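You operate a simulated robot arm through the tools that you are given. There is no shell and no other tool. Be economical: measure what you need, move in short steps, check, and stop when the job is done.

You run a simulated two-armed robot. Do the job below in one go: nothing can be reset, and whatever is moved stays where it is left.

## Task
Put the purple card from the top of the cream table on top of the blue sheet there. Fetch the job card and set it on the shelf under the white stand. Take the orange cap and put it on the top of the grey bench. Take the rack card and put it on the small paper sheet. Take the isolated tag and put it in the large blue tray. Push the middle drawer of the teal cabinet shut. Put one of the grey blocks from the top of the teal cabinet on the low cream shelf. Do these in any order.

It is judged by the outcome, as a careful person would: the job done as asked, and still so three seconds after it is handed in. It fails if anything else is knocked over, pushed out of place, dropped, spilled or broken. Lids that push on must go on centred and level and be pressed home; caps that screw on are set level and turned clockwise until they are tight. Flat cloth is picked up by pressing the open fingertips on it (5 to 10 N) and closing them slowly along it; thin cloth reads only 2 to 8 mm in the jaws.

## Robot
Two 7-joint arms with fingered hands on one trunk, on a base that drives. Base frame: it is fixed to the floor where the robot stands at the start and does not move with it; the origin is under the middle of the robot, x ahead of it, y to its left, z up; the surface under the hand at the start is at about z = 0.85. Lengths are in m, angles in degrees, forces in N, time in s.
The left shoulder is at the start at [0.025, 0.214, 1.172], the right one opposite. With the tool pointing down near the work surface each hand reaches from about 0.1 to 0.68 m from the robot's upright axis, wherever it stands, measured 20 degrees to its own side. Places, roughly: blue sheet (24x20x4 cm) [0.5, 0.2, 0.9]; card [0.5, -0.25, 0.75]; grey block [-17, 9.75, 0.75]; grey block (3x3x5 cm) [-17.1, 9.7, 0.8]; grey block (8x5x5 cm) [-16.9, 9.5, 0.8]; isolated tag [-16, 6.25, 0.75]; job card [0.25, -0.75, 0.75]; large blue tray (45x27x6 cm) [-17.2, 9.5, 0.8]; low cream shelf [-13.6, 10.6, 0.3]; middle drawer of the teal cabinet [-17.2, 9.2, 0.5]; orange cap (6x6x5 cm) [0.5, -0.8, 0.9]; rack card [-15.75, 6.25, 0.75]; shelf under the white stand (96x22 cm) [0.42, -2.16, 0.4]; small paper sheet (37x28x2 cm) [-11.1, 5, 0.9]; top of the grey bench [-2, 2.3, 0.8]. Payload 3.6 kg a hand.
Tool frame (each hand has its own): the origin (TCP) lies between the finger pads and is the grasp point; the fingertips stand 0.022 m ahead of it; z points along the fingers, y is the line along which they close. Largest opening 0.132 m; the body of the gripper starts 0.06 m behind the TCP. The gripper is a hand of 4 fingers: y runs from the thumb to the fingers, the wrist lies at [0, 0, -0.203] in the tool frame, and closing takes about 1.5 s.
Orientation is that of the tool frame in the base frame, as [roll, pitch, yaw] about the fixed x, y, z axes, in that order (R = Rz(yaw) Ry(pitch) Rx(roll)). With the fingers straight down and closing along the base's y, the tool's x points along the base's -x, its y along +y and its z along -z.

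## Interface
- The arms move only by the tool step_arm. It takes "left_rows", "right_rows" or both (then of equal length, played together; a hand with none holds still); each is a list of rows, each a list of 7 numbers: the turn, a rotation vector about the tool's x, y, z in units of 8 degrees (1.0 is 8 degrees), then the shift along the tool's x, y, z in units of 25 mm (1.0 is 25 mm), then the finger opening in m, from 0 to 0.132. In form: [[ax, ay, az, tx, ty, tz, gripper], ...]. A call has 1 to 20 rows; each row shifts and turns the commanded pose from where the row before left it, along the tool's axes as they then stand. A call with a number of a shift or a turn outside -1 to 1 is refused whole. Each row takes 0.2 s and may step no farther than 0.05 m and 8.6 degrees from the row before; otherwise, or with a gripper value out of range, the whole call is refused. A pose out of reach is approached as far as the arm can. The call stops where the force on the tool passes 40 N (or 10 N more than at its start, if that is more) or the arm is blocked; 0.2 s more then pass. Each finger travels about 0.108 m/s and halts on what it meets, pressing with about 28 N; the grip force reading is that of the motor and also rises with nothing between the fingers. The clock runs only during rows and for 0.2 s after the last one: add rows that do not move to give the fingers time. The reply holds the time, the measured pose of the TCP, the force on the tool along the base axes, the opening and the grip force, in the units named above and with some noise, with the torque about the TCP (base axes, N m) and any sound that the robot's microphone picked up, and new pictures: "views" is both (left out), scene, wrist or none (wrist: the cameras of the hands that moved).
- Cameras (640 x 400 px; columns grow to the right, rows downward): "scene" is now at [0.1672, -0.0141, 1.1139]; the picture's right is [-0.16, -0.99, 0.00], its down [-0.09, 0.01, -1.00] and it looks along [0.98, -0.16, -0.09] (base axes); focal length 214 px, centre (320, 200). "left" rides on the left gripper at [-0.053, -0.053, -0.084] in its tool frame; the picture's right is [0.71, -0.71, 0.00], its down [0.53, 0.53, -0.67] and it looks along [0.47, 0.47, 0.74] (tool axes); focal length 247 px, centre (320, 200). "right" rides on the right gripper at [0.053, -0.053, -0.084] in its tool frame; the picture's right is [0.71, 0.71, 0.00], its down [-0.53, 0.53, -0.67] and it looks along [-0.47, 0.47, 0.74] (tool axes); focal length 247 px, centre (320, 200). There is no depth. A picture from a camera that has moved, and an enlarged one, comes with that camera's place and axes in the base frame and with its lens.
- lift_body(by): slides the trunk up (or, below 0, down) by that many m; the arms and the scene camera ride with it, the base frame stays. It gives what a move gives, with no picture.
- drive_base(legs): drives the robot by 1 to 6 legs, each [ahead, turn to the left] in m and degrees, along the robot's own axes; the way and the turn of a leg run together, so that a leg with both is an arc; at most 1.5 m and 180 degrees a leg. The arms and the cameras ride along, it lands a little off, and it stops where it bumps. It gives what a move gives, and a new picture of the scene camera.
- set_grasp(shape, hand): the hand has 4 fingers and takes this shape, open, in about a second: jaw (thumb against the fingers, like two jaws); tri (thumb and two fingers); tip (a fingertip pinch); poke (one finger out to press); point (the index stretched); flat (the hand flat); cup (the hand cupped); fist (a fist). The gripper value then closes the fingers along that shape, each until it touches; the sizes above hold for jaw. It gives what a move gives, with no picture.
- pan_tilt(pan, tilt): turns the head with the scene camera to pan (to the left, within 60 degrees either way) and tilt (down, from -29 to 69), counted from straight ahead of the robot. It gives what a move gives, and a new picture of the scene camera.
- inspect(camera, box): a new picture of the part [left, top, right, bottom] of that camera's present view, enlarged. It takes no simulated time.
- finish_job(): hands the job in; it is judged then, once.

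Work in short steps. Places have to be worked out from the pictures, the camera data and where the tool is seen: move nearer, look again, correct. Check each grasp and each placing, and mend what went wrong. You have 196 turns and 260 pictures in all, those below and enlarged ones among them. Open the grippers and draw the arms clear of the work before you hand the job in, unless the task says otherwise; then end with one line.

The tools are called after ">>>" as name(argument=value, ...) on one line, values as JSON. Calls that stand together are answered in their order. step_arm: Moves the arms, as the interface text tells. Its arguments: {"type":"object","properties":{"left_rows":{"type":"array"},"right_rows":{"type":"array"},"views":{"type":"string","enum":["both","scene","wrist","none"]}},"required":[]} The other tools are called the same way: lift_body (by) slides the trunk up or down; set_grasp (shape, hand) gives the hand a shape; drive_base (legs) drives the base; pan_tilt (pan, tilt) turns the head that bears the scene camera; inspect (camera, box) takes an enlarged picture of a part of a camera's view; finish_job () hands the job in.

At the start:

```text
clock: 0.0
left_tcp_pos: [0.4178, -0.0356, 1.1695]
left_ee_rot: [180.0, 0.0, -179.7]
left_ft_force: [-0.6, 0.8, 0.0]
left_torque: [0.02, 0.01, 0.01]
left_opening: 0.1319
left_grasp_force: 0.0
left_shape: jaw
right_tcp_pos: [0.3358, -0.4648, 1.1511]
right_ee_rot: [-180.0, 0.1, -179.8]
right_ft_force: [-0.7, 0.1, 0.5]
right_torque: [0.01, -0.02, -0.02]
right_opening: 0.1317
right_grasp_force: 0.0
right_shape: jaw
trunk travel left (down, up): [-0.45, 0.226]
robot x, y, heading: [0.0003, 0.0009, -0.1]
head pan, tilt: [-9.0, 5.2]
```

scene: 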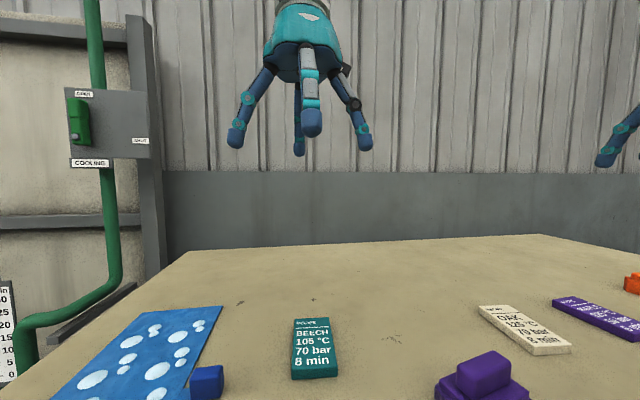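
right: 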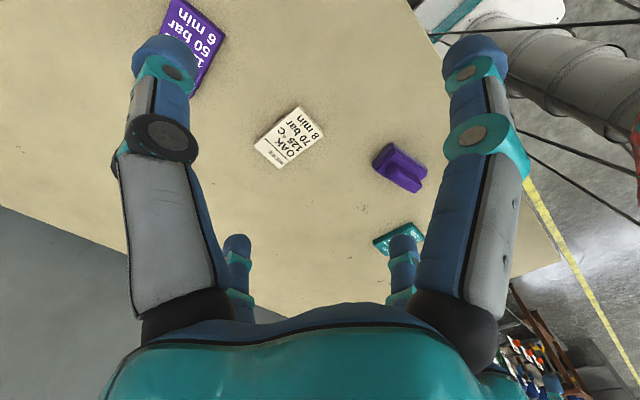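
left: 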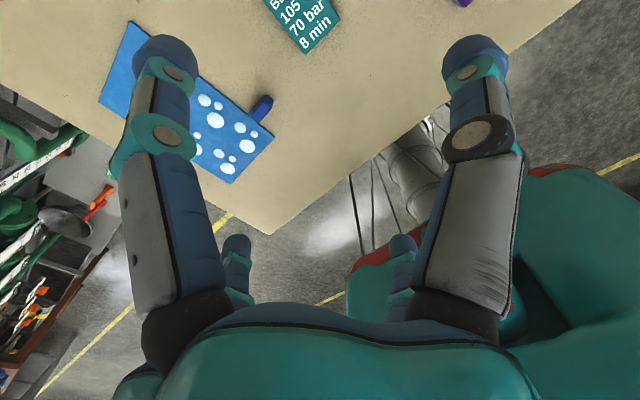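

The table holds several cards: a teal BEECH card, a cream OAK card and a purple one, plus a purple stamp-like thing. I tilt the head down to see the table better and look to the right.

>>> pan_tilt(pan=-20, tilt=40)

>>> pan_tilt(pan=-58, tilt=25)

```text
clock: 1.0
left_tcp_pos: [0.4187, -0.035, 1.1685]
left_ee_rot: [179.9, 0.0, -179.7]
left_ft_force: [1.0, 0.4, -0.7]
left_torque: [0.01, 0.01, 0.04]
left_opening: 0.1319
left_grasp_force: 0.0
left_shape: jaw
right_tcp_pos: [0.3364, -0.4643, 1.1521]
right_ee_rot: [-180.0, 0.0, -179.8]
right_ft_force: [-0.3, -0.2, -0.5]
right_torque: [0.03, 0.0, -0.01]
right_opening: 0.1318
right_grasp_force: 0.2
right_shape: jaw
trunk travel left (down, up): [-0.45, 0.226]
robot x, y, heading: [-0.0008, -0.0001, -0.1]
head pan, tilt: [-20.0, 40.0]
camera scene: at [0.1564, -0.0288, 1.0585], right [-0.34, -0.94, 0.0], down [-0.6, 0.22, -0.77], along [0.72, -0.26, -0.64], focal length 214 px, centre (320, 200)
```

scene: 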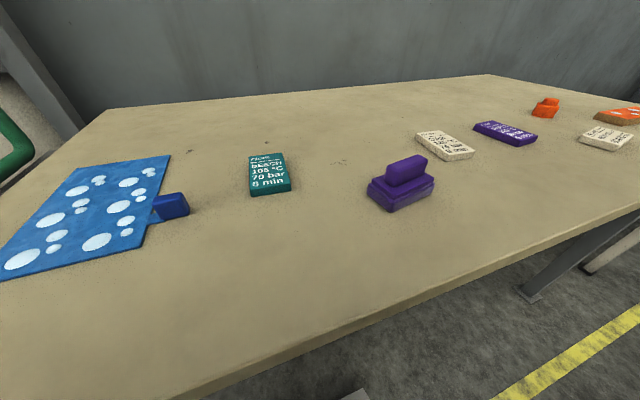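

```text
clock: 2.0
left_tcp_pos: [0.4183, -0.035, 1.1695]
left_ee_rot: [-180.0, 0.1, -179.7]
left_ft_force: [0.5, -0.4, 0.7]
left_torque: [0.0, 0.0, -0.01]
left_opening: 0.1317
left_grasp_force: 0.1
left_shape: jaw
right_tcp_pos: [0.3362, -0.4646, 1.1519]
right_ee_rot: [-179.9, -0.1, -179.8]
right_ft_force: [-0.6, -0.3, 0.1]
right_torque: [0.01, 0.01, -0.02]
right_opening: 0.1318
right_grasp_force: 0.1
right_shape: jaw
trunk travel left (down, up): [-0.45, 0.226]
robot x, y, heading: [0.0008, 0.0006, 0.2]
head pan, tilt: [-58.0, 25.0]
camera scene: at [0.1253, -0.0779, 1.0818], right [-0.85, -0.53, 0.0], down [-0.23, 0.36, -0.91], along [0.48, -0.77, -0.42], focal length 214 px, centre (320, 200)
```

scene: 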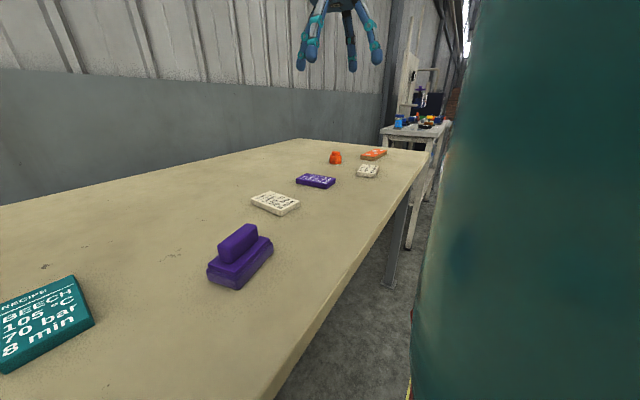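

Several cards lie on the table. I'll enlarge the right-hand end to identify the job card.

>>> inspect(camera="scene", box=[240, 130, 440, 255])

>>> pan_tilt(pan=-40, tilt=35)

```text
3.20 times, centred on (340, 192) of scene
camera zoom: at [0.1253, -0.0779, 1.0818], right [-0.85, -0.53, 0.0], down [-0.23, 0.36, -0.91], along [0.48, -0.77, -0.42], focal length 686 px, centre (256, 224)
```

zoom: 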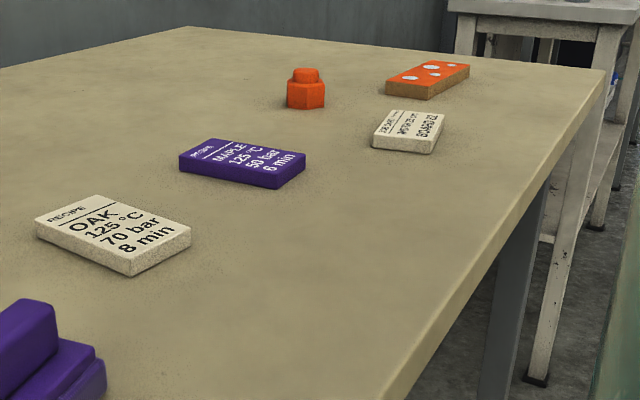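

```text
clock: 2.9
left_tcp_pos: [0.4175, -0.035, 1.17]
left_ee_rot: [-180.0, 0.1, -179.6]
left_ft_force: [0.1, -0.8, -0.1]
left_torque: [0.02, -0.02, -0.01]
left_opening: 0.1319
left_grasp_force: 0.0
left_shape: jaw
right_tcp_pos: [0.3357, -0.4646, 1.1514]
right_ee_rot: [179.9, 0.0, -179.8]
right_ft_force: [0.5, 0.4, -0.2]
right_torque: [0.02, 0.02, 0.0]
right_opening: 0.132
right_grasp_force: 0.1
right_shape: jaw
trunk travel left (down, up): [-0.45, 0.226]
robot x, y, heading: [-0.0005, -0.0006, 0.4]
head pan, tilt: [-40.0, 35.0]
camera scene: at [0.1438, -0.0564, 1.0661], right [-0.64, -0.77, 0.0], down [-0.44, 0.37, -0.82], along [0.63, -0.53, -0.57], focal length 214 px, centre (320, 200)
```

scene: 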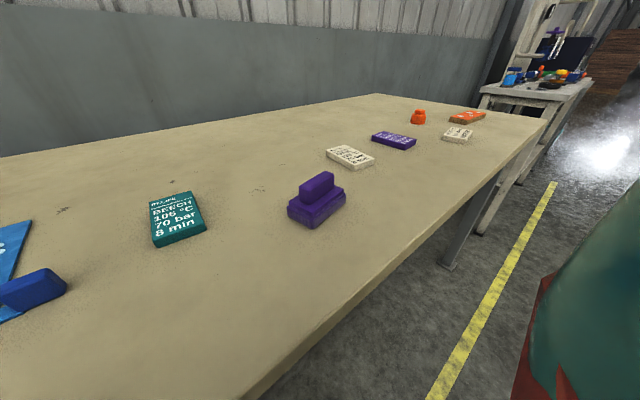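

The white card at about (0.37, -0.79) appears to be the job card, and the purple MAPLE card is at about (0.47, -0.60). I move the robot about 0.55 m to its right, parallel to the table.

>>> drive_base(legs=[[0, -90], [0.55, 0], [0, 90]])

>>> pan_tilt(pan=-15, tilt=40)

```text
clock: 5.9
left_tcp_pos: [0.172, -0.3846, 1.1712]
left_ee_rot: [-180.0, 0.0, 119.0]
left_ft_force: [-1.3, 0.1, 0.0]
left_torque: [-0.03, -0.04, -0.03]
left_opening: 0.132
left_grasp_force: 0.1
left_shape: jaw
right_tcp_pos: [-0.2463, -0.5196, 1.1519]
right_ee_rot: [179.8, 0.0, 118.9]
right_ft_force: [-1.2, 0.4, -0.1]
right_torque: [0.03, -0.03, 0.01]
right_opening: 0.132
right_grasp_force: 0.0
right_shape: jaw
trunk travel left (down, up): [-0.45, 0.226]
robot x, y, heading: [0.0426, 0.0213, -63.7]
head pan, tilt: [-40.0, 35.0]
stopped in leg 1: the robot was blocked; the commanded pose is now the measured one
camera scene: at [0.0511, -0.1327, 1.0659], right [-0.97, 0.23, 0.0], down [0.14, 0.56, -0.82], along [-0.19, -0.8, -0.58], focal length 214 px, centre (320, 200)
```

scene: 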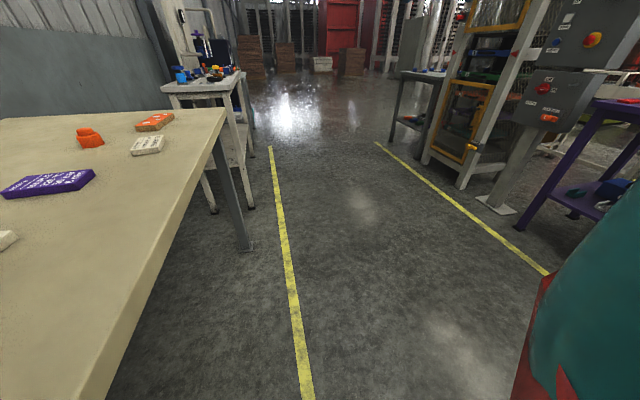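

```text
clock: 6.8
left_tcp_pos: [0.1746, -0.3852, 1.1718]
left_ee_rot: [-180.0, 0.0, 119.1]
left_ft_force: [0.3, -0.3, -0.2]
left_torque: [-0.02, -0.07, -0.02]
left_opening: 0.1319
left_grasp_force: 0.1
left_shape: jaw
right_tcp_pos: [-0.2444, -0.5172, 1.1523]
right_ee_rot: [180.0, 0.1, 118.9]
right_ft_force: [-0.3, 0.7, -1.0]
right_torque: [-0.01, 0.01, -0.04]
right_opening: 0.132
right_grasp_force: 0.0
right_shape: jaw
trunk travel left (down, up): [-0.45, 0.226]
robot x, y, heading: [0.0368, 0.022, -63.5]
head pan, tilt: [-15.0, 40.0]
camera scene: at [0.0907, -0.1296, 1.0585], right [-0.98, -0.2, 0.0], down [-0.13, 0.63, -0.77], along [0.15, -0.75, -0.64], focal length 214 px, centre (320, 200)
```

scene: 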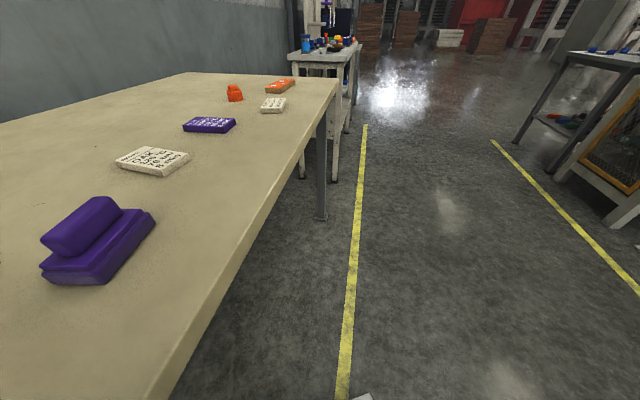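

The base corner bumped the table edge. I turn back, reverse away from the table, then turn and drive along it.

>>> drive_base(legs=[[0, 40], [-0.25, 23], [0, -90], [0.57, 0]])

```text
clock: 9.5
left_tcp_pos: [0.3927, -0.1973, 1.1716]
left_ee_rot: [-179.8, 0.1, 158.6]
left_ft_force: [-0.3, 0.7, -0.2]
left_torque: [-0.08, 0.0, -0.04]
left_opening: 0.1319
left_grasp_force: 0.0
left_shape: jaw
right_tcp_pos: [0.156, -0.567, 1.1563]
right_ee_rot: [-179.5, 0.0, 158.4]
right_ft_force: [0.0, 0.5, 1.1]
right_torque: [-0.04, 0.0, -0.03]
right_opening: 0.132
right_grasp_force: 0.0
right_shape: jaw
trunk travel left (down, up): [-0.45, 0.226]
robot x, y, heading: [0.0168, 0.0016, -24.9]
head pan, tilt: [-15.0, 40.0]
stopped in leg 2: the robot was blocked; the commanded pose is now the measured one
camera scene: at [0.1544, -0.0842, 1.0589], right [-0.64, -0.77, 0.0], down [-0.49, 0.41, -0.77], along [0.59, -0.5, -0.64], focal length 214 px, centre (320, 200)
```

scene: 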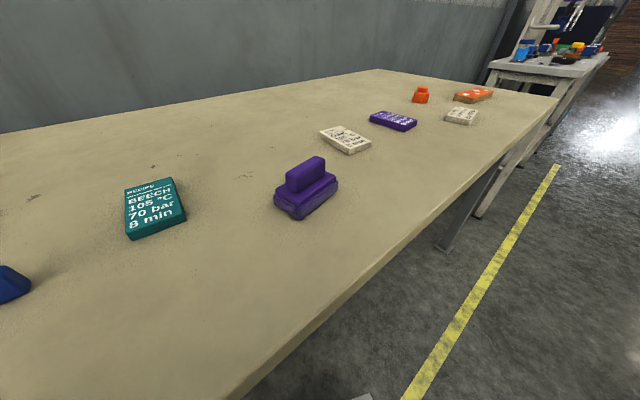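

Blocked again at the corner, so I reverse straight, then turn.

>>> drive_base(legs=[[-0.3, 0], [0, -65], [0.65, 0]])

```text
clock: 13.7
left_tcp_pos: [-0.1745, -0.2951, 1.1722]
left_ee_rot: [179.9, 0.0, 106.9]
left_ft_force: [0.2, 0.5, -0.6]
left_torque: [-0.01, -0.04, 0.0]
left_opening: 0.1318
left_grasp_force: 0.1
left_shape: jaw
right_tcp_pos: [-0.6101, -0.3377, 1.1539]
right_ee_rot: [-179.9, 0.1, 106.7]
right_ft_force: [-0.3, 0.4, 0.3]
right_torque: [0.01, -0.05, -0.01]
right_opening: 0.1319
right_grasp_force: 0.0
right_shape: jaw
trunk travel left (down, up): [-0.45, 0.226]
robot x, y, heading: [-0.2056, 0.1335, -78.8]
head pan, tilt: [-15.0, 40.0]
stopped in leg 2: the robot was blocked; the commanded pose is now the measured one
camera scene: at [-0.201, -0.0268, 1.0585], right [-1.0, 0.06, 0.0], down [0.04, 0.64, -0.77], along [-0.05, -0.76, -0.64], focal length 214 px, centre (320, 200)
```

scene: 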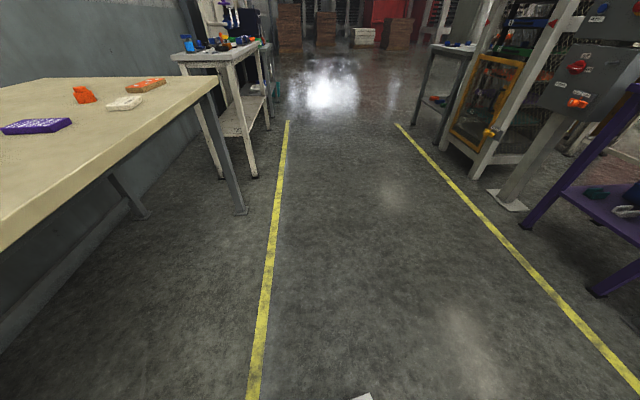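

Blocked again near heading -79°, cause unknown. I look to both sides.

>>> pan_tilt(pan=60, tilt=50)

>>> pan_tilt(pan=-60, tilt=40)

>>> pan_tilt(pan=0, tilt=69)

```text
clock: 15.2
left_tcp_pos: [-0.1711, -0.2954, 1.1728]
left_ee_rot: [-180.0, 0.0, 107.0]
left_ft_force: [-0.5, -0.4, 0.0]
left_torque: [0.0, 0.0, -0.03]
left_opening: 0.132
left_grasp_force: 0.0
left_shape: jaw
right_tcp_pos: [-0.609, -0.3381, 1.1558]
right_ee_rot: [-179.8, -0.1, 106.6]
right_ft_force: [-0.7, 0.2, -0.4]
right_torque: [0.02, -0.02, -0.01]
right_opening: 0.132
right_grasp_force: 0.0
right_shape: jaw
trunk travel left (down, up): [-0.45, 0.226]
robot x, y, heading: [-0.2084, 0.1298, -78.6]
head pan, tilt: [60.0, 50.0]
camera scene: at [-0.1207, 0.0335, 1.0443], right [-0.32, -0.95, 0.0], down [-0.73, 0.24, -0.64], along [0.61, -0.2, -0.77], focal length 214 px, centre (320, 200)
```

scene: 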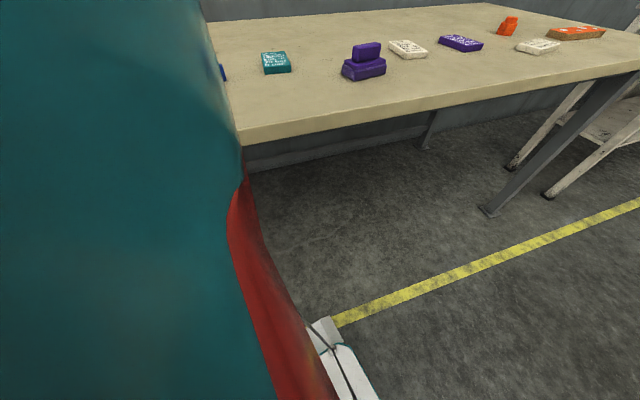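

```text
clock: 17.2
left_tcp_pos: [-0.1708, -0.2959, 1.1724]
left_ee_rot: [180.0, 0.0, 107.0]
left_ft_force: [0.0, 0.7, 1.0]
left_torque: [0.0, 0.01, 0.01]
left_opening: 0.1323
left_grasp_force: 0.1
left_shape: jaw
right_tcp_pos: [-0.609, -0.3374, 1.1546]
right_ee_rot: [-179.9, -0.2, 106.6]
right_ft_force: [-0.9, 0.2, 0.7]
right_torque: [-0.02, -0.04, -0.03]
right_opening: 0.1319
right_grasp_force: 0.0
right_shape: jaw
trunk travel left (down, up): [-0.45, 0.226]
robot x, y, heading: [-0.2079, 0.133, -78.5]
head pan, tilt: [-60.0, 40.0]
camera scene: at [-0.2574, 0.0016, 1.0585], right [-0.66, 0.75, 0.0], down [0.48, 0.43, -0.77], along [-0.57, -0.51, -0.64], focal length 214 px, centre (320, 200)
```

scene: 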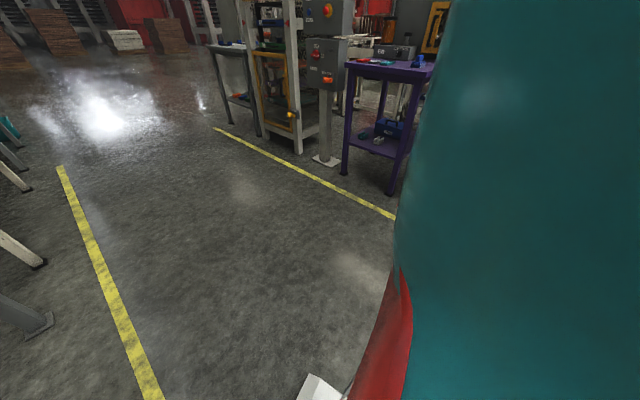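

```text
clock: 18.5
left_tcp_pos: [-0.1725, -0.2957, 1.1722]
left_ee_rot: [180.0, 0.1, 106.9]
left_ft_force: [0.8, -0.2, 0.1]
left_torque: [-0.01, -0.01, 0.0]
left_opening: 0.132
left_grasp_force: 0.1
left_shape: jaw
right_tcp_pos: [-0.6086, -0.3377, 1.155]
right_ee_rot: [-179.8, -0.2, 106.6]
right_ft_force: [-0.2, -0.4, -0.6]
right_torque: [-0.01, 0.0, 0.0]
right_opening: 0.132
right_grasp_force: 0.1
right_shape: jaw
trunk travel left (down, up): [-0.45, 0.226]
robot x, y, heading: [-0.2109, 0.1362, -78.5]
head pan, tilt: [0.0, 68.8]
camera scene: at [-0.1826, 0.0032, 1.0224], right [-0.98, -0.2, 0.0], down [-0.18, 0.91, -0.36], along [0.07, -0.35, -0.93], focal length 214 px, centre (320, 200)
```

scene: 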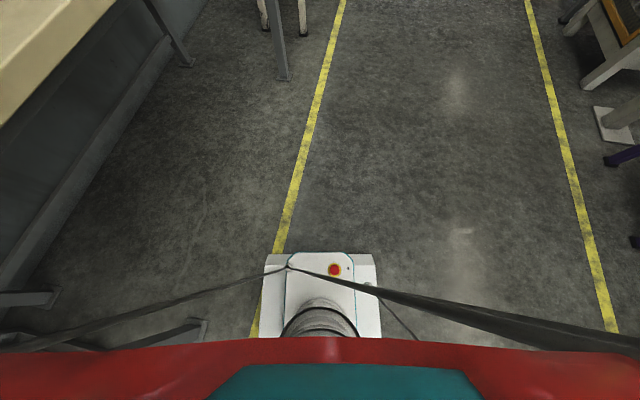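

The front is clear; what blocks is likely behind. I drive forward along the aisle and turn to face the table.

>>> drive_base(legs=[[0.15, 0], [0, -14], [0.5, 0], [0, 92]])

```text
clock: 25.7
left_tcp_pos: [0.0969, -0.8309, 1.1728]
left_ee_rot: [-179.8, 0.0, 145.6]
left_ft_force: [0.8, -0.3, 0.5]
left_torque: [-0.02, 0.03, 0.0]
left_opening: 0.1323
left_grasp_force: 0.1
left_shape: jaw
right_tcp_pos: [-0.2175, -1.1364, 1.1556]
right_ee_rot: [-179.6, -0.2, 145.1]
right_ft_force: [0.6, 0.4, -0.1]
right_torque: [-0.06, 0.02, -0.03]
right_opening: 0.1322
right_grasp_force: 0.1
right_shape: jaw
trunk travel left (down, up): [-0.45, 0.226]
robot x, y, heading: [-0.2282, -0.5482, -38.1]
head pan, tilt: [0.0, 68.8]
stopped in leg 4: the robot was blocked; the commanded pose is now the measured one
camera scene: at [-0.1225, -0.6295, 1.0222], right [-0.62, -0.78, 0.0], down [-0.73, 0.58, -0.36], along [0.28, -0.22, -0.93], focal length 214 px, centre (320, 200)
```

scene: 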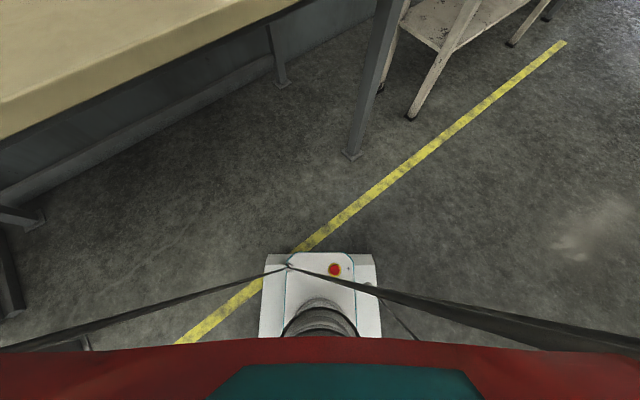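

Blocked again at -38°. I check the left side (elbow against the table?) with the head.

>>> pan_tilt(pan=60, tilt=69)

>>> pan_tilt(pan=60, tilt=20)

```text
clock: 27.0
left_tcp_pos: [0.0934, -0.8313, 1.1741]
left_ee_rot: [-179.8, 0.0, 145.3]
left_ft_force: [0.6, -0.4, 0.4]
left_torque: [-0.02, 0.01, 0.0]
left_opening: 0.1319
left_grasp_force: 0.1
left_shape: jaw
right_tcp_pos: [-0.2214, -1.1381, 1.1557]
right_ee_rot: [-179.7, -0.1, 145.0]
right_ft_force: [-0.8, 1.9, -0.1]
right_torque: [0.03, 0.0, -0.03]
right_opening: 0.132
right_grasp_force: 0.1
right_shape: jaw
trunk travel left (down, up): [-0.45, 0.226]
robot x, y, heading: [-0.2304, -0.5468, -38.2]
head pan, tilt: [60.0, 68.8]
camera scene: at [-0.1166, -0.575, 1.0224], right [0.37, -0.93, 0.0], down [-0.87, -0.34, -0.36], along [0.34, 0.13, -0.93], focal length 214 px, centre (320, 200)
```

scene: 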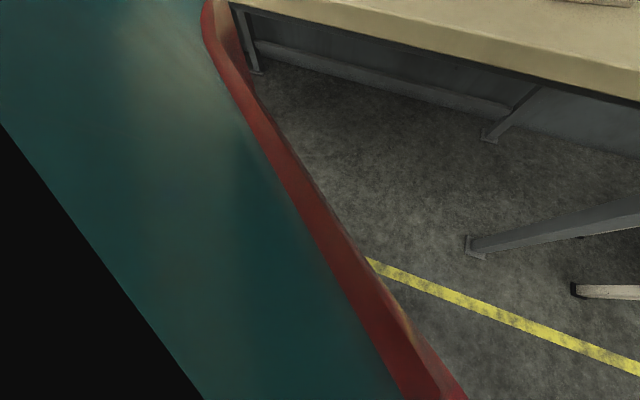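

```text
clock: 28.1
left_tcp_pos: [0.0937, -0.8309, 1.173]
left_ee_rot: [-179.9, 0.0, 145.4]
left_ft_force: [-0.2, 0.3, -0.4]
left_torque: [-0.01, -0.02, 0.01]
left_opening: 0.1324
left_grasp_force: 0.1
left_shape: jaw
right_tcp_pos: [-0.2208, -1.1367, 1.1564]
right_ee_rot: [-179.7, -0.1, 145.0]
right_ft_force: [0.7, 0.3, 0.0]
right_torque: [0.01, 0.02, -0.02]
right_opening: 0.1322
right_grasp_force: 0.1
right_shape: jaw
trunk travel left (down, up): [-0.45, 0.226]
robot x, y, heading: [-0.2334, -0.5481, -38.4]
head pan, tilt: [60.0, 20.0]
camera scene: at [-0.082, -0.5612, 1.0898], right [0.37, -0.93, 0.0], down [-0.32, -0.13, -0.94], along [0.87, 0.35, -0.34], focal length 214 px, centre (320, 200)
```

scene: 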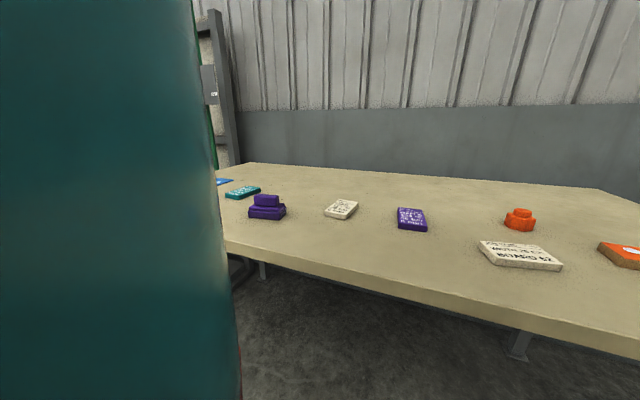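

Probably the left elbow hits the table edge while turning. I raise the trunk, back off, then turn to face the table.

>>> lift_body(by=0.15)

>>> drive_base(legs=[[-0.2, 0], [0, 38]])

>>> pan_tilt(pan=-20, tilt=35)

```text
clock: 29.9
left_tcp_pos: [0.094, -0.8313, 1.3234]
left_ee_rot: [-179.9, 0.0, 145.4]
left_ft_force: [-0.2, 0.2, -0.1]
left_torque: [0.03, 0.02, -0.01]
left_opening: 0.1319
left_grasp_force: 0.0
left_shape: jaw
right_tcp_pos: [-0.2207, -1.1375, 1.3051]
right_ee_rot: [-179.7, -0.3, 145.2]
right_ft_force: [0.5, 1.2, -0.4]
right_torque: [0.0, -0.02, -0.03]
right_opening: 0.1322
right_grasp_force: 0.0
right_shape: jaw
trunk travel left (down, up): [-0.6, 0.076]
robot x, y, heading: [-0.2264, -0.5466, -38.4]
head pan, tilt: [60.0, 20.0]
```

```text
clock: 33.3
left_tcp_pos: [0.0447, -0.4472, 1.3222]
left_ee_rot: [-179.9, 0.0, -176.5]
left_ft_force: [0.9, -0.1, 0.1]
left_torque: [-0.03, 0.02, 0.01]
left_opening: 0.1319
left_grasp_force: 0.1
left_shape: jaw
right_tcp_pos: [-0.0136, -0.8826, 1.3054]
right_ee_rot: [-179.7, -0.2, -176.8]
right_ft_force: [0.1, -0.4, -0.1]
right_torque: [-0.03, 0.03, 0.02]
right_opening: 0.132
right_grasp_force: 0.0
right_shape: jaw
trunk travel left (down, up): [-0.6, 0.076]
robot x, y, heading: [-0.3827, -0.4505, -0.7]
head pan, tilt: [60.0, 20.0]
camera scene: at [-0.2599, -0.3738, 1.2412], right [0.86, -0.51, 0.0], down [-0.18, -0.29, -0.94], along [0.48, 0.81, -0.34], focal length 214 px, centre (320, 200)
```

scene: 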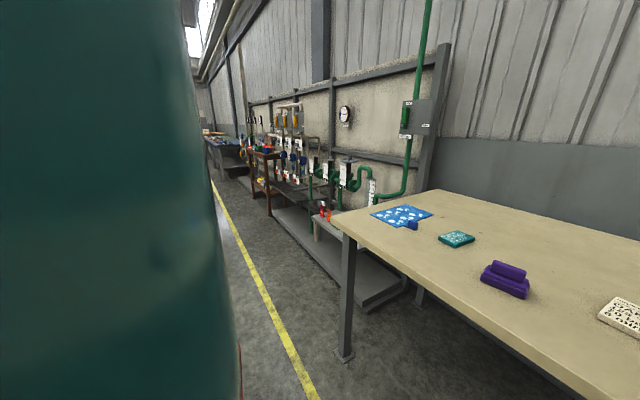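

```text
clock: 34.9
left_tcp_pos: [0.0442, -0.4465, 1.3239]
left_ee_rot: [-179.9, -0.1, -176.6]
left_ft_force: [-0.7, -0.1, 0.1]
left_torque: [-0.02, -0.04, -0.01]
left_opening: 0.132
left_grasp_force: 0.0
left_shape: jaw
right_tcp_pos: [-0.0157, -0.882, 1.3063]
right_ee_rot: [-179.7, -0.1, -176.9]
right_ft_force: [0.7, -0.5, -0.4]
right_torque: [-0.06, 0.02, -0.02]
right_opening: 0.1319
right_grasp_force: 0.1
right_shape: jaw
trunk travel left (down, up): [-0.6, 0.076]
robot x, y, heading: [-0.3841, -0.4505, -0.5]
head pan, tilt: [-20.0, 35.0]
camera scene: at [-0.2261, -0.4845, 1.2174], right [-0.35, -0.94, 0.0], down [-0.54, 0.2, -0.82], along [0.77, -0.29, -0.57], focal length 214 px, centre (320, 200)
```

scene: 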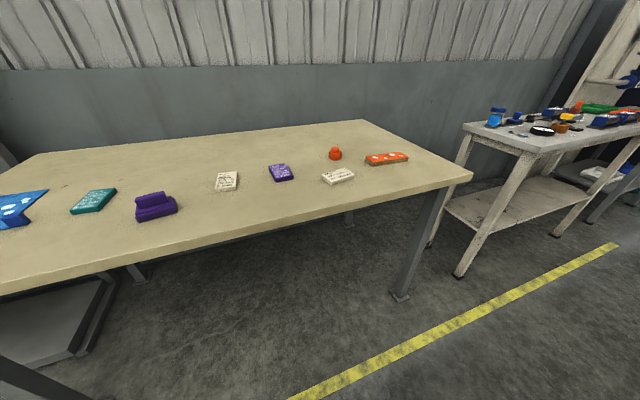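

The table is intact and the scene clear. I shift sideways a little and drive up to the table at about y = -0.6.

>>> drive_base(legs=[[0, -45], [0.2, 0], [0, 45.5], [0.2, 0]])

>>> pan_tilt(pan=0, tilt=50)

```text
clock: 37.8
left_tcp_pos: [-0.0817, -0.7688, 1.3263]
left_ee_rot: [180.0, 0.0, 137.1]
left_ft_force: [-0.3, 0.2, -1.0]
left_torque: [0.02, -0.01, -0.01]
left_opening: 0.1321
left_grasp_force: 0.0
left_shape: jaw
right_tcp_pos: [-0.4384, -1.0271, 1.3046]
right_ee_rot: [-179.6, 0.0, 136.5]
right_ft_force: [0.9, -0.2, -0.8]
right_torque: [0.04, -0.01, -0.02]
right_opening: 0.1319
right_grasp_force: 0.1
right_shape: jaw
trunk travel left (down, up): [-0.6, 0.076]
robot x, y, heading: [-0.3505, -0.4348, -47.3]
head pan, tilt: [-20.0, 35.0]
stopped in leg 2: the robot was blocked; the commanded pose is now the measured one
camera scene: at [-0.2689, -0.5764, 1.2173], right [-0.92, -0.38, 0.0], down [-0.22, 0.53, -0.82], along [0.31, -0.76, -0.58], focal length 214 px, centre (320, 200)
```

scene: 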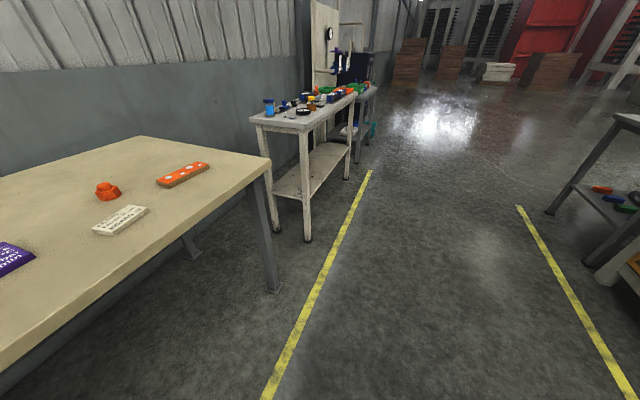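

```text
clock: 38.6
left_tcp_pos: [-0.0803, -0.7671, 1.3251]
left_ee_rot: [-179.8, 0.2, 137.2]
left_ft_force: [0.0, 0.0, -0.1]
left_torque: [-0.02, 0.01, 0.04]
left_opening: 0.132
left_grasp_force: 0.0
left_shape: jaw
right_tcp_pos: [-0.4358, -1.0249, 1.3082]
right_ee_rot: [-179.6, -0.1, 136.6]
right_ft_force: [-0.1, -0.3, -0.3]
right_torque: [0.02, -0.02, 0.01]
right_opening: 0.1322
right_grasp_force: 0.0
right_shape: jaw
trunk travel left (down, up): [-0.6, 0.076]
robot x, y, heading: [-0.3532, -0.4405, -47.4]
head pan, tilt: [0.0, 50.0]
camera scene: at [-0.2495, -0.5495, 1.1958], right [-0.74, -0.67, 0.0], down [-0.52, 0.57, -0.64], along [0.43, -0.47, -0.77], focal length 214 px, centre (320, 200)
```

scene: 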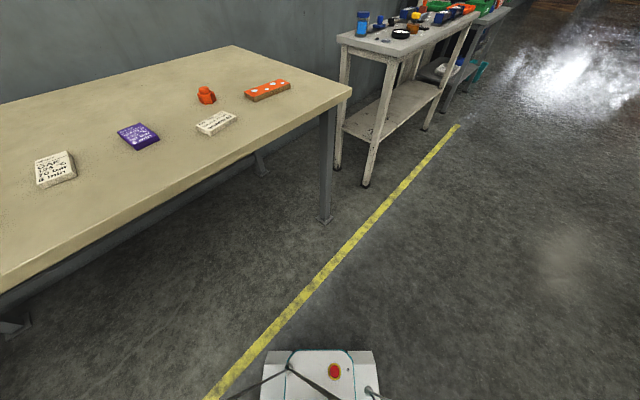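

Blocked again, and I don't yet see by what. I take wrist pictures with null moves to look for what touches.

>>> step_arm(left_rows=[[0, 0, 0, 0, 0, 0, 0.132]], right_rows=[[0, 0, 0, 0, 0, 0, 0.132]], views="wrist")

>>> pan_tilt(pan=60, tilt=10)

```text
clock: 39.0
left_tcp_pos: [-0.0788, -0.7677, 1.3256]
left_ee_rot: [-179.9, 0.2, 137.0]
left_ft_force: [-0.3, 0.2, 0.7]
left_torque: [-0.03, 0.03, 0.0]
left_opening: 0.1319
left_grasp_force: 0.1
left_shape: jaw
right_tcp_pos: [-0.435, -1.0237, 1.3078]
right_ee_rot: [-179.5, -0.1, 136.6]
right_ft_force: [-0.1, 0.5, -0.8]
right_torque: [0.01, 0.03, 0.0]
right_opening: 0.1322
right_grasp_force: 0.0
right_shape: jaw
trunk travel left (down, up): [-0.6, 0.076]
robot x, y, heading: [-0.3489, -0.44, -47.8]
head pan, tilt: [0.0, 50.0]
camera right: at [-0.5115, -1.0259, 1.3913], right [-0.03, 1.0, 0.0], down [0.75, 0.02, 0.66], along [0.66, 0.01, -0.75], focal length 247 px, centre (320, 200)
camera left: at [-0.0757, -0.842, 1.4093], right [-1.0, -0.04, 0.0], down [-0.03, 0.75, 0.67], along [-0.03, 0.67, -0.75], focal length 247 px, centre (320, 200)
```

right: 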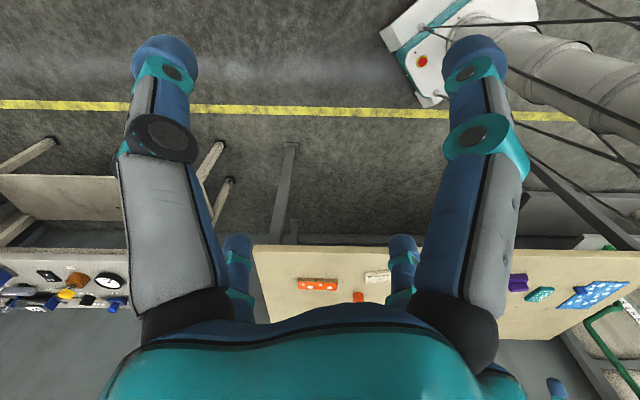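
left: 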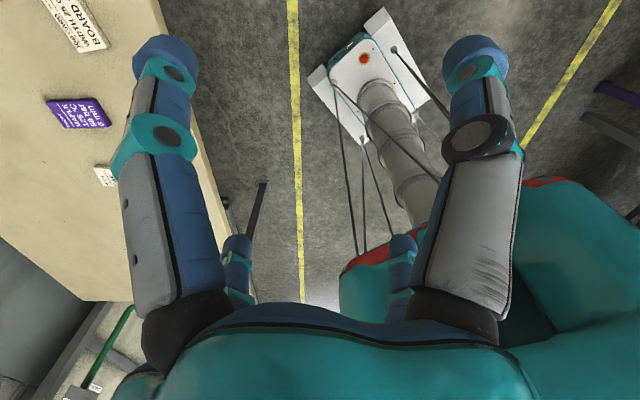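

```text
clock: 40.3
left_tcp_pos: [-0.0796, -0.768, 1.3251]
left_ee_rot: [-180.0, 0.1, 137.1]
left_ft_force: [0.2, -0.8, 0.5]
left_torque: [0.01, 0.0, 0.03]
left_opening: 0.1318
left_grasp_force: 0.0
left_shape: jaw
right_tcp_pos: [-0.4356, -1.0249, 1.3074]
right_ee_rot: [-179.5, -0.2, 136.5]
right_ft_force: [-0.5, -0.5, -0.2]
right_torque: [-0.02, -0.02, 0.02]
right_opening: 0.132
right_grasp_force: 0.1
right_shape: jaw
trunk travel left (down, up): [-0.6, 0.076]
robot x, y, heading: [-0.3533, -0.4381, -47.5]
head pan, tilt: [60.0, 10.0]
camera scene: at [-0.2103, -0.4732, 1.2575], right [0.21, -0.98, 0.0], down [-0.17, -0.04, -0.98], along [0.96, 0.21, -0.17], focal length 214 px, centre (320, 200)
```

scene: 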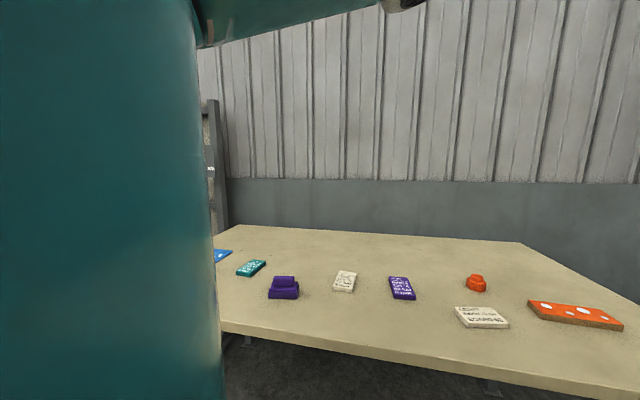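

I see nothing touching. I retry a short forward move to test.

>>> drive_base(legs=[[0.1, 0]])

```text
clock: 41.4
left_tcp_pos: [-0.0116, -0.8422, 1.3248]
left_ee_rot: [-180.0, 0.0, 137.3]
left_ft_force: [0.7, 0.1, -0.3]
left_torque: [-0.01, -0.01, 0.03]
left_opening: 0.132
left_grasp_force: 0.1
left_shape: jaw
right_tcp_pos: [-0.3672, -1.0996, 1.3067]
right_ee_rot: [-179.5, -0.2, 136.5]
right_ft_force: [0.5, 0.3, 0.3]
right_torque: [0.03, 0.03, 0.0]
right_opening: 0.1321
right_grasp_force: 0.0
right_shape: jaw
trunk travel left (down, up): [-0.6, 0.076]
robot x, y, heading: [-0.2858, -0.5128, -47.6]
head pan, tilt: [60.0, 10.0]
camera scene: at [-0.142, -0.5478, 1.2574], right [0.22, -0.98, 0.0], down [-0.17, -0.04, -0.98], along [0.96, 0.21, -0.17], focal length 214 px, centre (320, 200)
```

scene: 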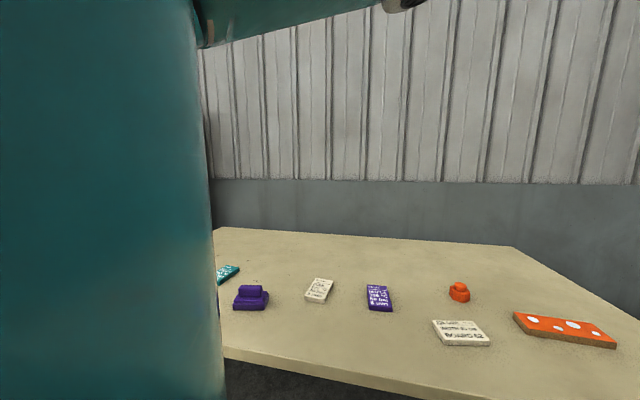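

It moved freely, so the "block" seems to be a stall of the drive rather than an obstacle. I carry on with smaller legs.

>>> drive_base(legs=[[0.08, 0], [0, 24], [0, 23], [0.2, 0]])

>>> pan_tilt(pan=-5, tilt=45)

```text
clock: 46.2
left_tcp_pos: [0.3992, -0.5974, 1.325]
left_ee_rot: [-179.8, 0.0, -176.0]
left_ft_force: [0.0, 1.3, 0.2]
left_torque: [0.0, 0.04, -0.03]
left_opening: 0.1319
left_grasp_force: 0.1
left_shape: jaw
right_tcp_pos: [0.343, -1.0339, 1.3079]
right_ee_rot: [-179.5, -0.2, -176.6]
right_ft_force: [0.0, 1.3, 0.1]
right_torque: [-0.01, 0.01, 0.02]
right_opening: 0.132
right_grasp_force: 0.1
right_shape: jaw
trunk travel left (down, up): [-0.6, 0.076]
robot x, y, heading: [-0.0307, -0.5978, -1.1]
head pan, tilt: [60.0, 10.0]
camera scene: at [0.0945, -0.5151, 1.2571], right [0.86, -0.51, 0.0], down [-0.09, -0.15, -0.98], along [0.5, 0.84, -0.18], focal length 214 px, centre (320, 200)
```

scene: 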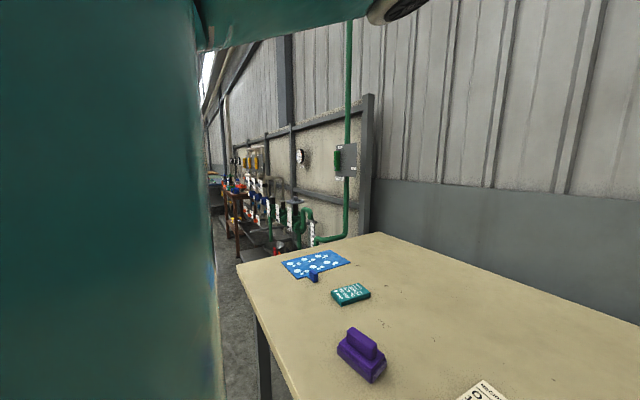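

```text
clock: 47.5
left_tcp_pos: [0.3952, -0.6007, 1.3264]
left_ee_rot: [-179.9, 0.2, -176.0]
left_ft_force: [-0.2, 0.1, -0.8]
left_torque: [0.0, 0.0, 0.01]
left_opening: 0.132
left_grasp_force: 0.0
left_shape: jaw
right_tcp_pos: [0.3396, -1.0353, 1.3086]
right_ee_rot: [-179.6, 0.0, -176.5]
right_ft_force: [-0.2, 0.3, -0.1]
right_torque: [-0.02, 0.0, -0.01]
right_opening: 0.1321
right_grasp_force: 0.1
right_shape: jaw
trunk travel left (down, up): [-0.6, 0.076]
robot x, y, heading: [-0.0316, -0.5988, -0.8]
head pan, tilt: [-5.0, 45.0]
camera scene: at [0.1246, -0.6054, 1.2027], right [-0.1, -0.99, 0.0], down [-0.7, 0.07, -0.71], along [0.7, -0.07, -0.71], focal length 214 px, centre (320, 200)
```

scene: 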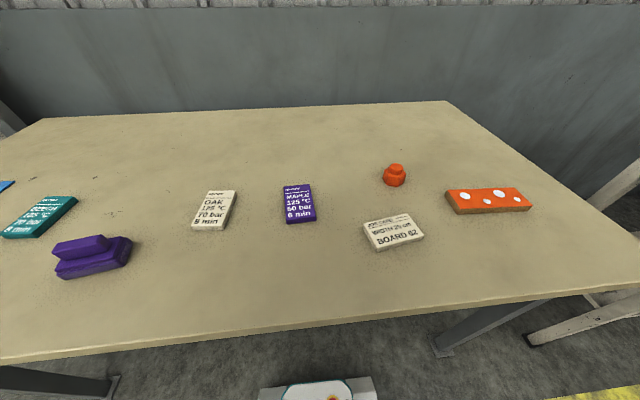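

Purple card is estimated at (0.458, -0.592), job card at (0.363, -0.771) and cap at (0.511, -0.824). I lower the left hand over the purple card and the right over the cap.

>>> step_arm(left_rows=[[0, 0, 0, -0.18, 0.01, 0.9, 0.132], [0, 0, 0, -0.18, 0.01, 0.9, 0.132], [0, 0, 0, -0.18, 0.01, 0.9, 0.132], [0, 0, 0, -0.18, 0.01, 0.9, 0.132], [0, 0, 0, -0.18, 0.01, 0.9, 0.132], [0, 0, 0, -0.18, 0.01, 0.9, 0.132], [0, 0, 0, -0.18, 0.01, 0.9, 0.132], [0, 0, 0, -0.18, 0.01, 0.9, 0.132], [0, 0, 0, -0.18, 0.01, 0.9, 0.132], [0, 0, 0, -0.18, 0.01, 0.9, 0.132], [0, 0, 0, -0.18, 0.01, 0.9, 0.132], [0, 0, 0, -0.18, 0.01, 0.9, 0.132], [0, 0, 0, -0.18, 0.01, 0.9, 0.132], [0, 0, 0, -0.18, 0.01, 0.9, 0.132]], right_rows=[[0, 0, 0, -0.524, 0.572, 0.825, 0.132], [0, 0, 0, -0.524, 0.572, 0.825, 0.132], [0, 0, 0, -0.524, 0.572, 0.825, 0.132], [0, 0, 0, -0.524, 0.572, 0.825, 0.132], [0, 0, 0, -0.524, 0.572, 0.825, 0.132], [0, 0, 0, -0.524, 0.572, 0.825, 0.132], [0, 0, 0, -0.524, 0.572, 0.825, 0.132], [0, 0, 0, -0.524, 0.572, 0.825, 0.132], [0, 0, 0, -0.524, 0.572, 0.825, 0.132], [0, 0, 0, -0.524, 0.572, 0.825, 0.132], [0, 0, 0, -0.524, 0.572, 0.825, 0.132], [0, 0, 0, -0.524, 0.572, 0.825, 0.132], [0, 0, 0, -0.524, 0.572, 0.825, 0.132], [0, 0, 0, -0.524, 0.572, 0.825, 0.132]])

```text
clock: 50.5
left_tcp_pos: [0.4601, -0.5918, 1.0109]
left_ee_rot: [180.0, 0.0, -176.0]
left_ft_force: [0.8, 0.2, -0.6]
left_torque: [-0.02, -0.01, 0.0]
left_opening: 0.132
left_grasp_force: 0.1
left_shape: jaw
right_tcp_pos: [0.5118, -0.8267, 1.0183]
right_ee_rot: [-179.4, -0.1, -176.6]
right_ft_force: [0.2, -0.2, -0.5]
right_torque: [-0.02, 0.01, -0.01]
right_opening: 0.1319
right_grasp_force: 0.1
right_shape: jaw
trunk travel left (down, up): [-0.6, 0.076]
robot x, y, heading: [-0.0341, -0.5947, -0.9]
head pan, tilt: [-5.0, 45.0]
camera scene: at [0.1259, -0.6048, 1.2024], right [-0.1, -0.99, 0.0], down [-0.7, 0.07, -0.71], along [0.7, -0.07, -0.71], focal length 214 px, centre (320, 200)
camera right: at [0.4614, -0.882, 1.102], right [-0.75, 0.66, -0.01], down [0.49, 0.56, 0.66], along [0.44, 0.49, -0.75], focal length 247 px, centre (320, 200)
camera left: at [0.5174, -0.6412, 1.0942], right [-0.66, -0.76, 0.0], down [-0.56, 0.49, 0.67], along [-0.5, 0.44, -0.75], focal length 247 px, centre (320, 200)
```

scene: 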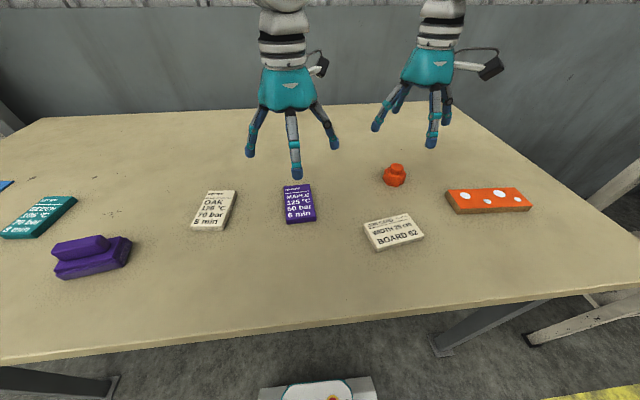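
right: 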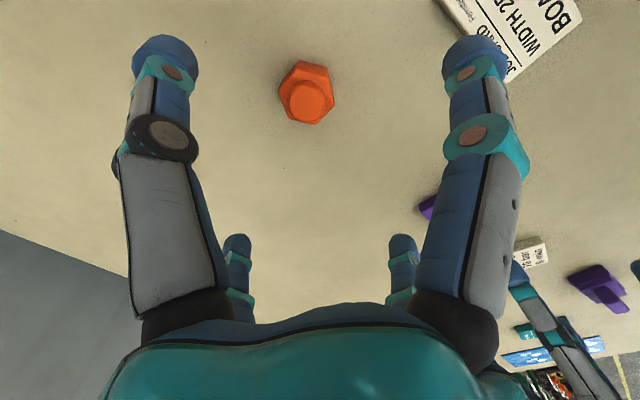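
left: 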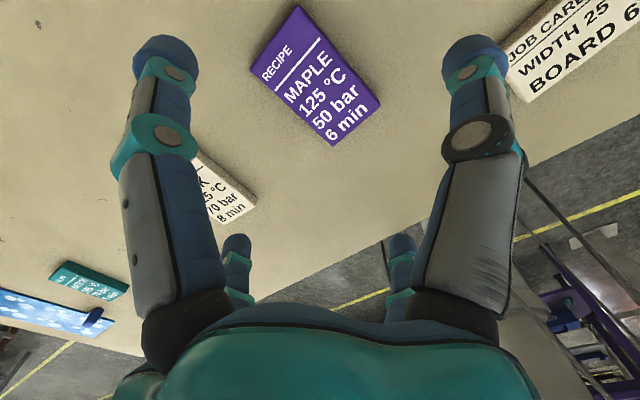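

Card axis yaw is about 4.7°, matching the left hand and centred under it; the cap is at about (0.519, -0.836). I lower both hands round them, stopping just above the table.

>>> step_arm(left_rows=[[0, 0, 0, -0.1, 0, 0.84, 0.132], [0, 0, 0, 0, 0, 0.84, 0.132], [0, 0, 0, 0, 0, 0.84, 0.132], [0, 0, 0, 0, 0, 0.84, 0.132], [0, 0, 0, 0, 0, 0.84, 0.132], [0, 0, 0, 0, 0, 0.84, 0.132], [0, 0, 0, 0, 0, 0, 0.132]], right_rows=[[0, 0, 0, -0.26, -0.38, 0.85, 0.132], [0, 0, 0, 0, 0, 0.85, 0.132], [0, 0, 0, 0, 0, 0.85, 0.132], [0, 0, 0, 0, 0, 0.85, 0.132], [0, 0, 0, 0, 0, 0.85, 0.132], [0, 0, 0, 0, 0, 0.85, 0.132], [0, 0, 0, 0, 0, 0, 0.132]], views="both")

```text
clock: 52.1
left_tcp_pos: [0.462, -0.5928, 0.8856]
left_ee_rot: [-179.9, 0.0, -176.1]
left_ft_force: [0.5, 0.5, 0.1]
left_torque: [-0.01, 0.01, 0.01]
left_opening: 0.132
left_grasp_force: 0.1
left_shape: jaw
right_tcp_pos: [0.5197, -0.8367, 0.8899]
right_ee_rot: [-179.5, 0.0, -176.6]
right_ft_force: [-0.7, -0.7, -1.1]
right_torque: [0.02, 0.01, -0.01]
right_opening: 0.1321
right_grasp_force: 0.0
right_shape: jaw
trunk travel left (down, up): [-0.6, 0.076]
robot x, y, heading: [-0.0355, -0.5922, -0.8]
head pan, tilt: [-5.0, 45.0]
camera scene: at [0.1251, -0.6051, 1.2026], right [-0.1, -0.99, 0.0], down [-0.7, 0.07, -0.71], along [0.7, -0.07, -0.71], focal length 214 px, centre (320, 200)
camera right: at [0.4672, -0.892, 0.9745], right [-0.75, 0.66, -0.01], down [0.49, 0.56, 0.66], along [0.44, 0.49, -0.75], focal length 247 px, centre (320, 200)
camera left: at [0.5197, -0.6422, 0.9688], right [-0.66, -0.75, 0.0], down [-0.56, 0.49, 0.67], along [-0.5, 0.44, -0.75], focal length 247 px, centre (320, 200)
```

scene: 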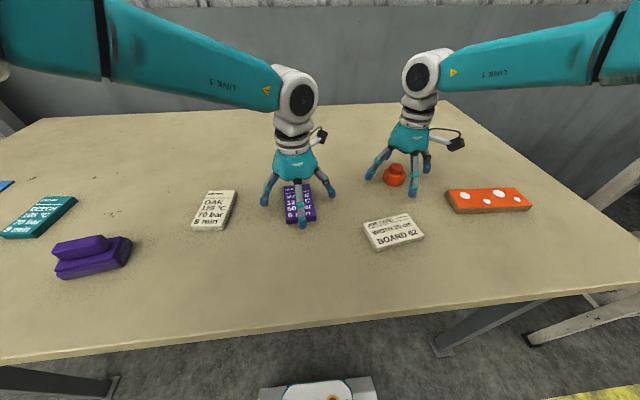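
right: 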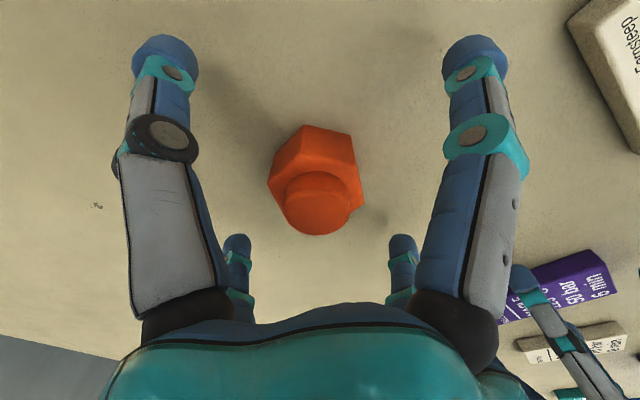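
left: 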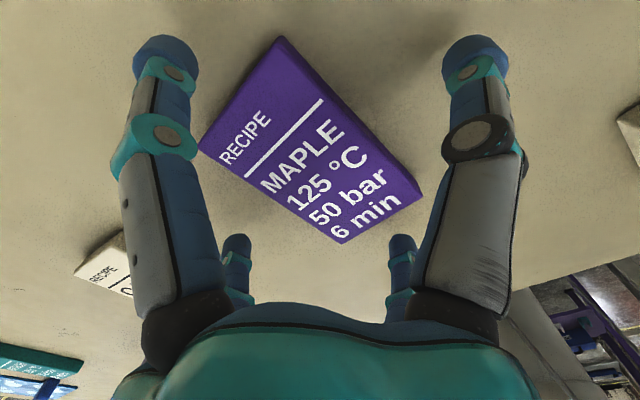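

Both are well centred. I go down a little more and close both hands.

>>> step_arm(left_rows=[[0, 0, 0, 0, 0, 0.3, 0.132], [0, 0, 0, 0, 0, 0, 0.1], [0, 0, 0, 0, 0, 0, 0.07], [0, 0, 0, 0, 0, 0, 0.045], [0, 0, 0, 0, 0, 0, 0.045], [0, 0, 0, 0, 0, 0, 0.045], [0, 0, 0, 0, 0, 0, 0.045], [0, 0, 0, 0, 0, 0, 0.045]], right_rows=[[0, 0, 0, 0, 0, 0.3, 0.132], [0, 0, 0, 0, 0, 0, 0.1], [0, 0, 0, 0, 0, 0, 0.07], [0, 0, 0, 0, 0, 0, 0.035], [0, 0, 0, 0, 0, 0, 0.035], [0, 0, 0, 0, 0, 0, 0.035], [0, 0, 0, 0, 0, 0, 0.035], [0, 0, 0, 0, 0, 0, 0.035]], views="wrist")

```text
clock: 53.9
left_tcp_pos: [0.4633, -0.5935, 0.877]
left_ee_rot: [-179.9, 0.1, -176.0]
left_ft_force: [0.1, -0.4, 1.3]
left_torque: [0.0, 0.02, 0.0]
left_opening: 0.0691
left_grasp_force: 28.0
left_shape: jaw
right_tcp_pos: [0.5182, -0.8365, 0.8841]
right_ee_rot: [-179.5, -0.1, -176.6]
right_ft_force: [0.6, 0.6, 0.6]
right_torque: [0.0, -0.01, -0.01]
right_opening: 0.0417
right_grasp_force: 28.3
right_shape: jaw
trunk travel left (down, up): [-0.6, 0.076]
robot x, y, heading: [-0.033, -0.5946, -0.9]
head pan, tilt: [-5.0, 45.0]
camera right: at [0.4674, -0.8925, 0.9673], right [-0.75, 0.66, 0.0], down [0.49, 0.56, 0.66], along [0.44, 0.49, -0.75], focal length 247 px, centre (320, 200)
camera left: at [0.5203, -0.6421, 0.9613], right [-0.66, -0.75, 0.0], down [-0.56, 0.49, 0.67], along [-0.5, 0.44, -0.75], focal length 247 px, centre (320, 200)
```

right: 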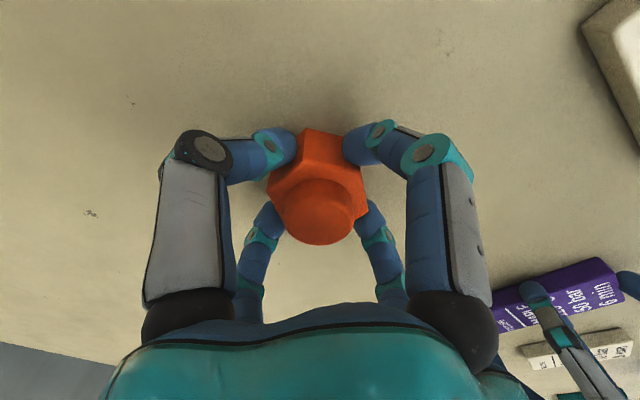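
left: 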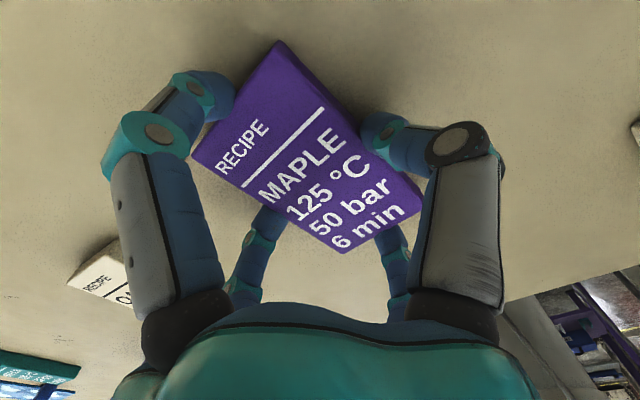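

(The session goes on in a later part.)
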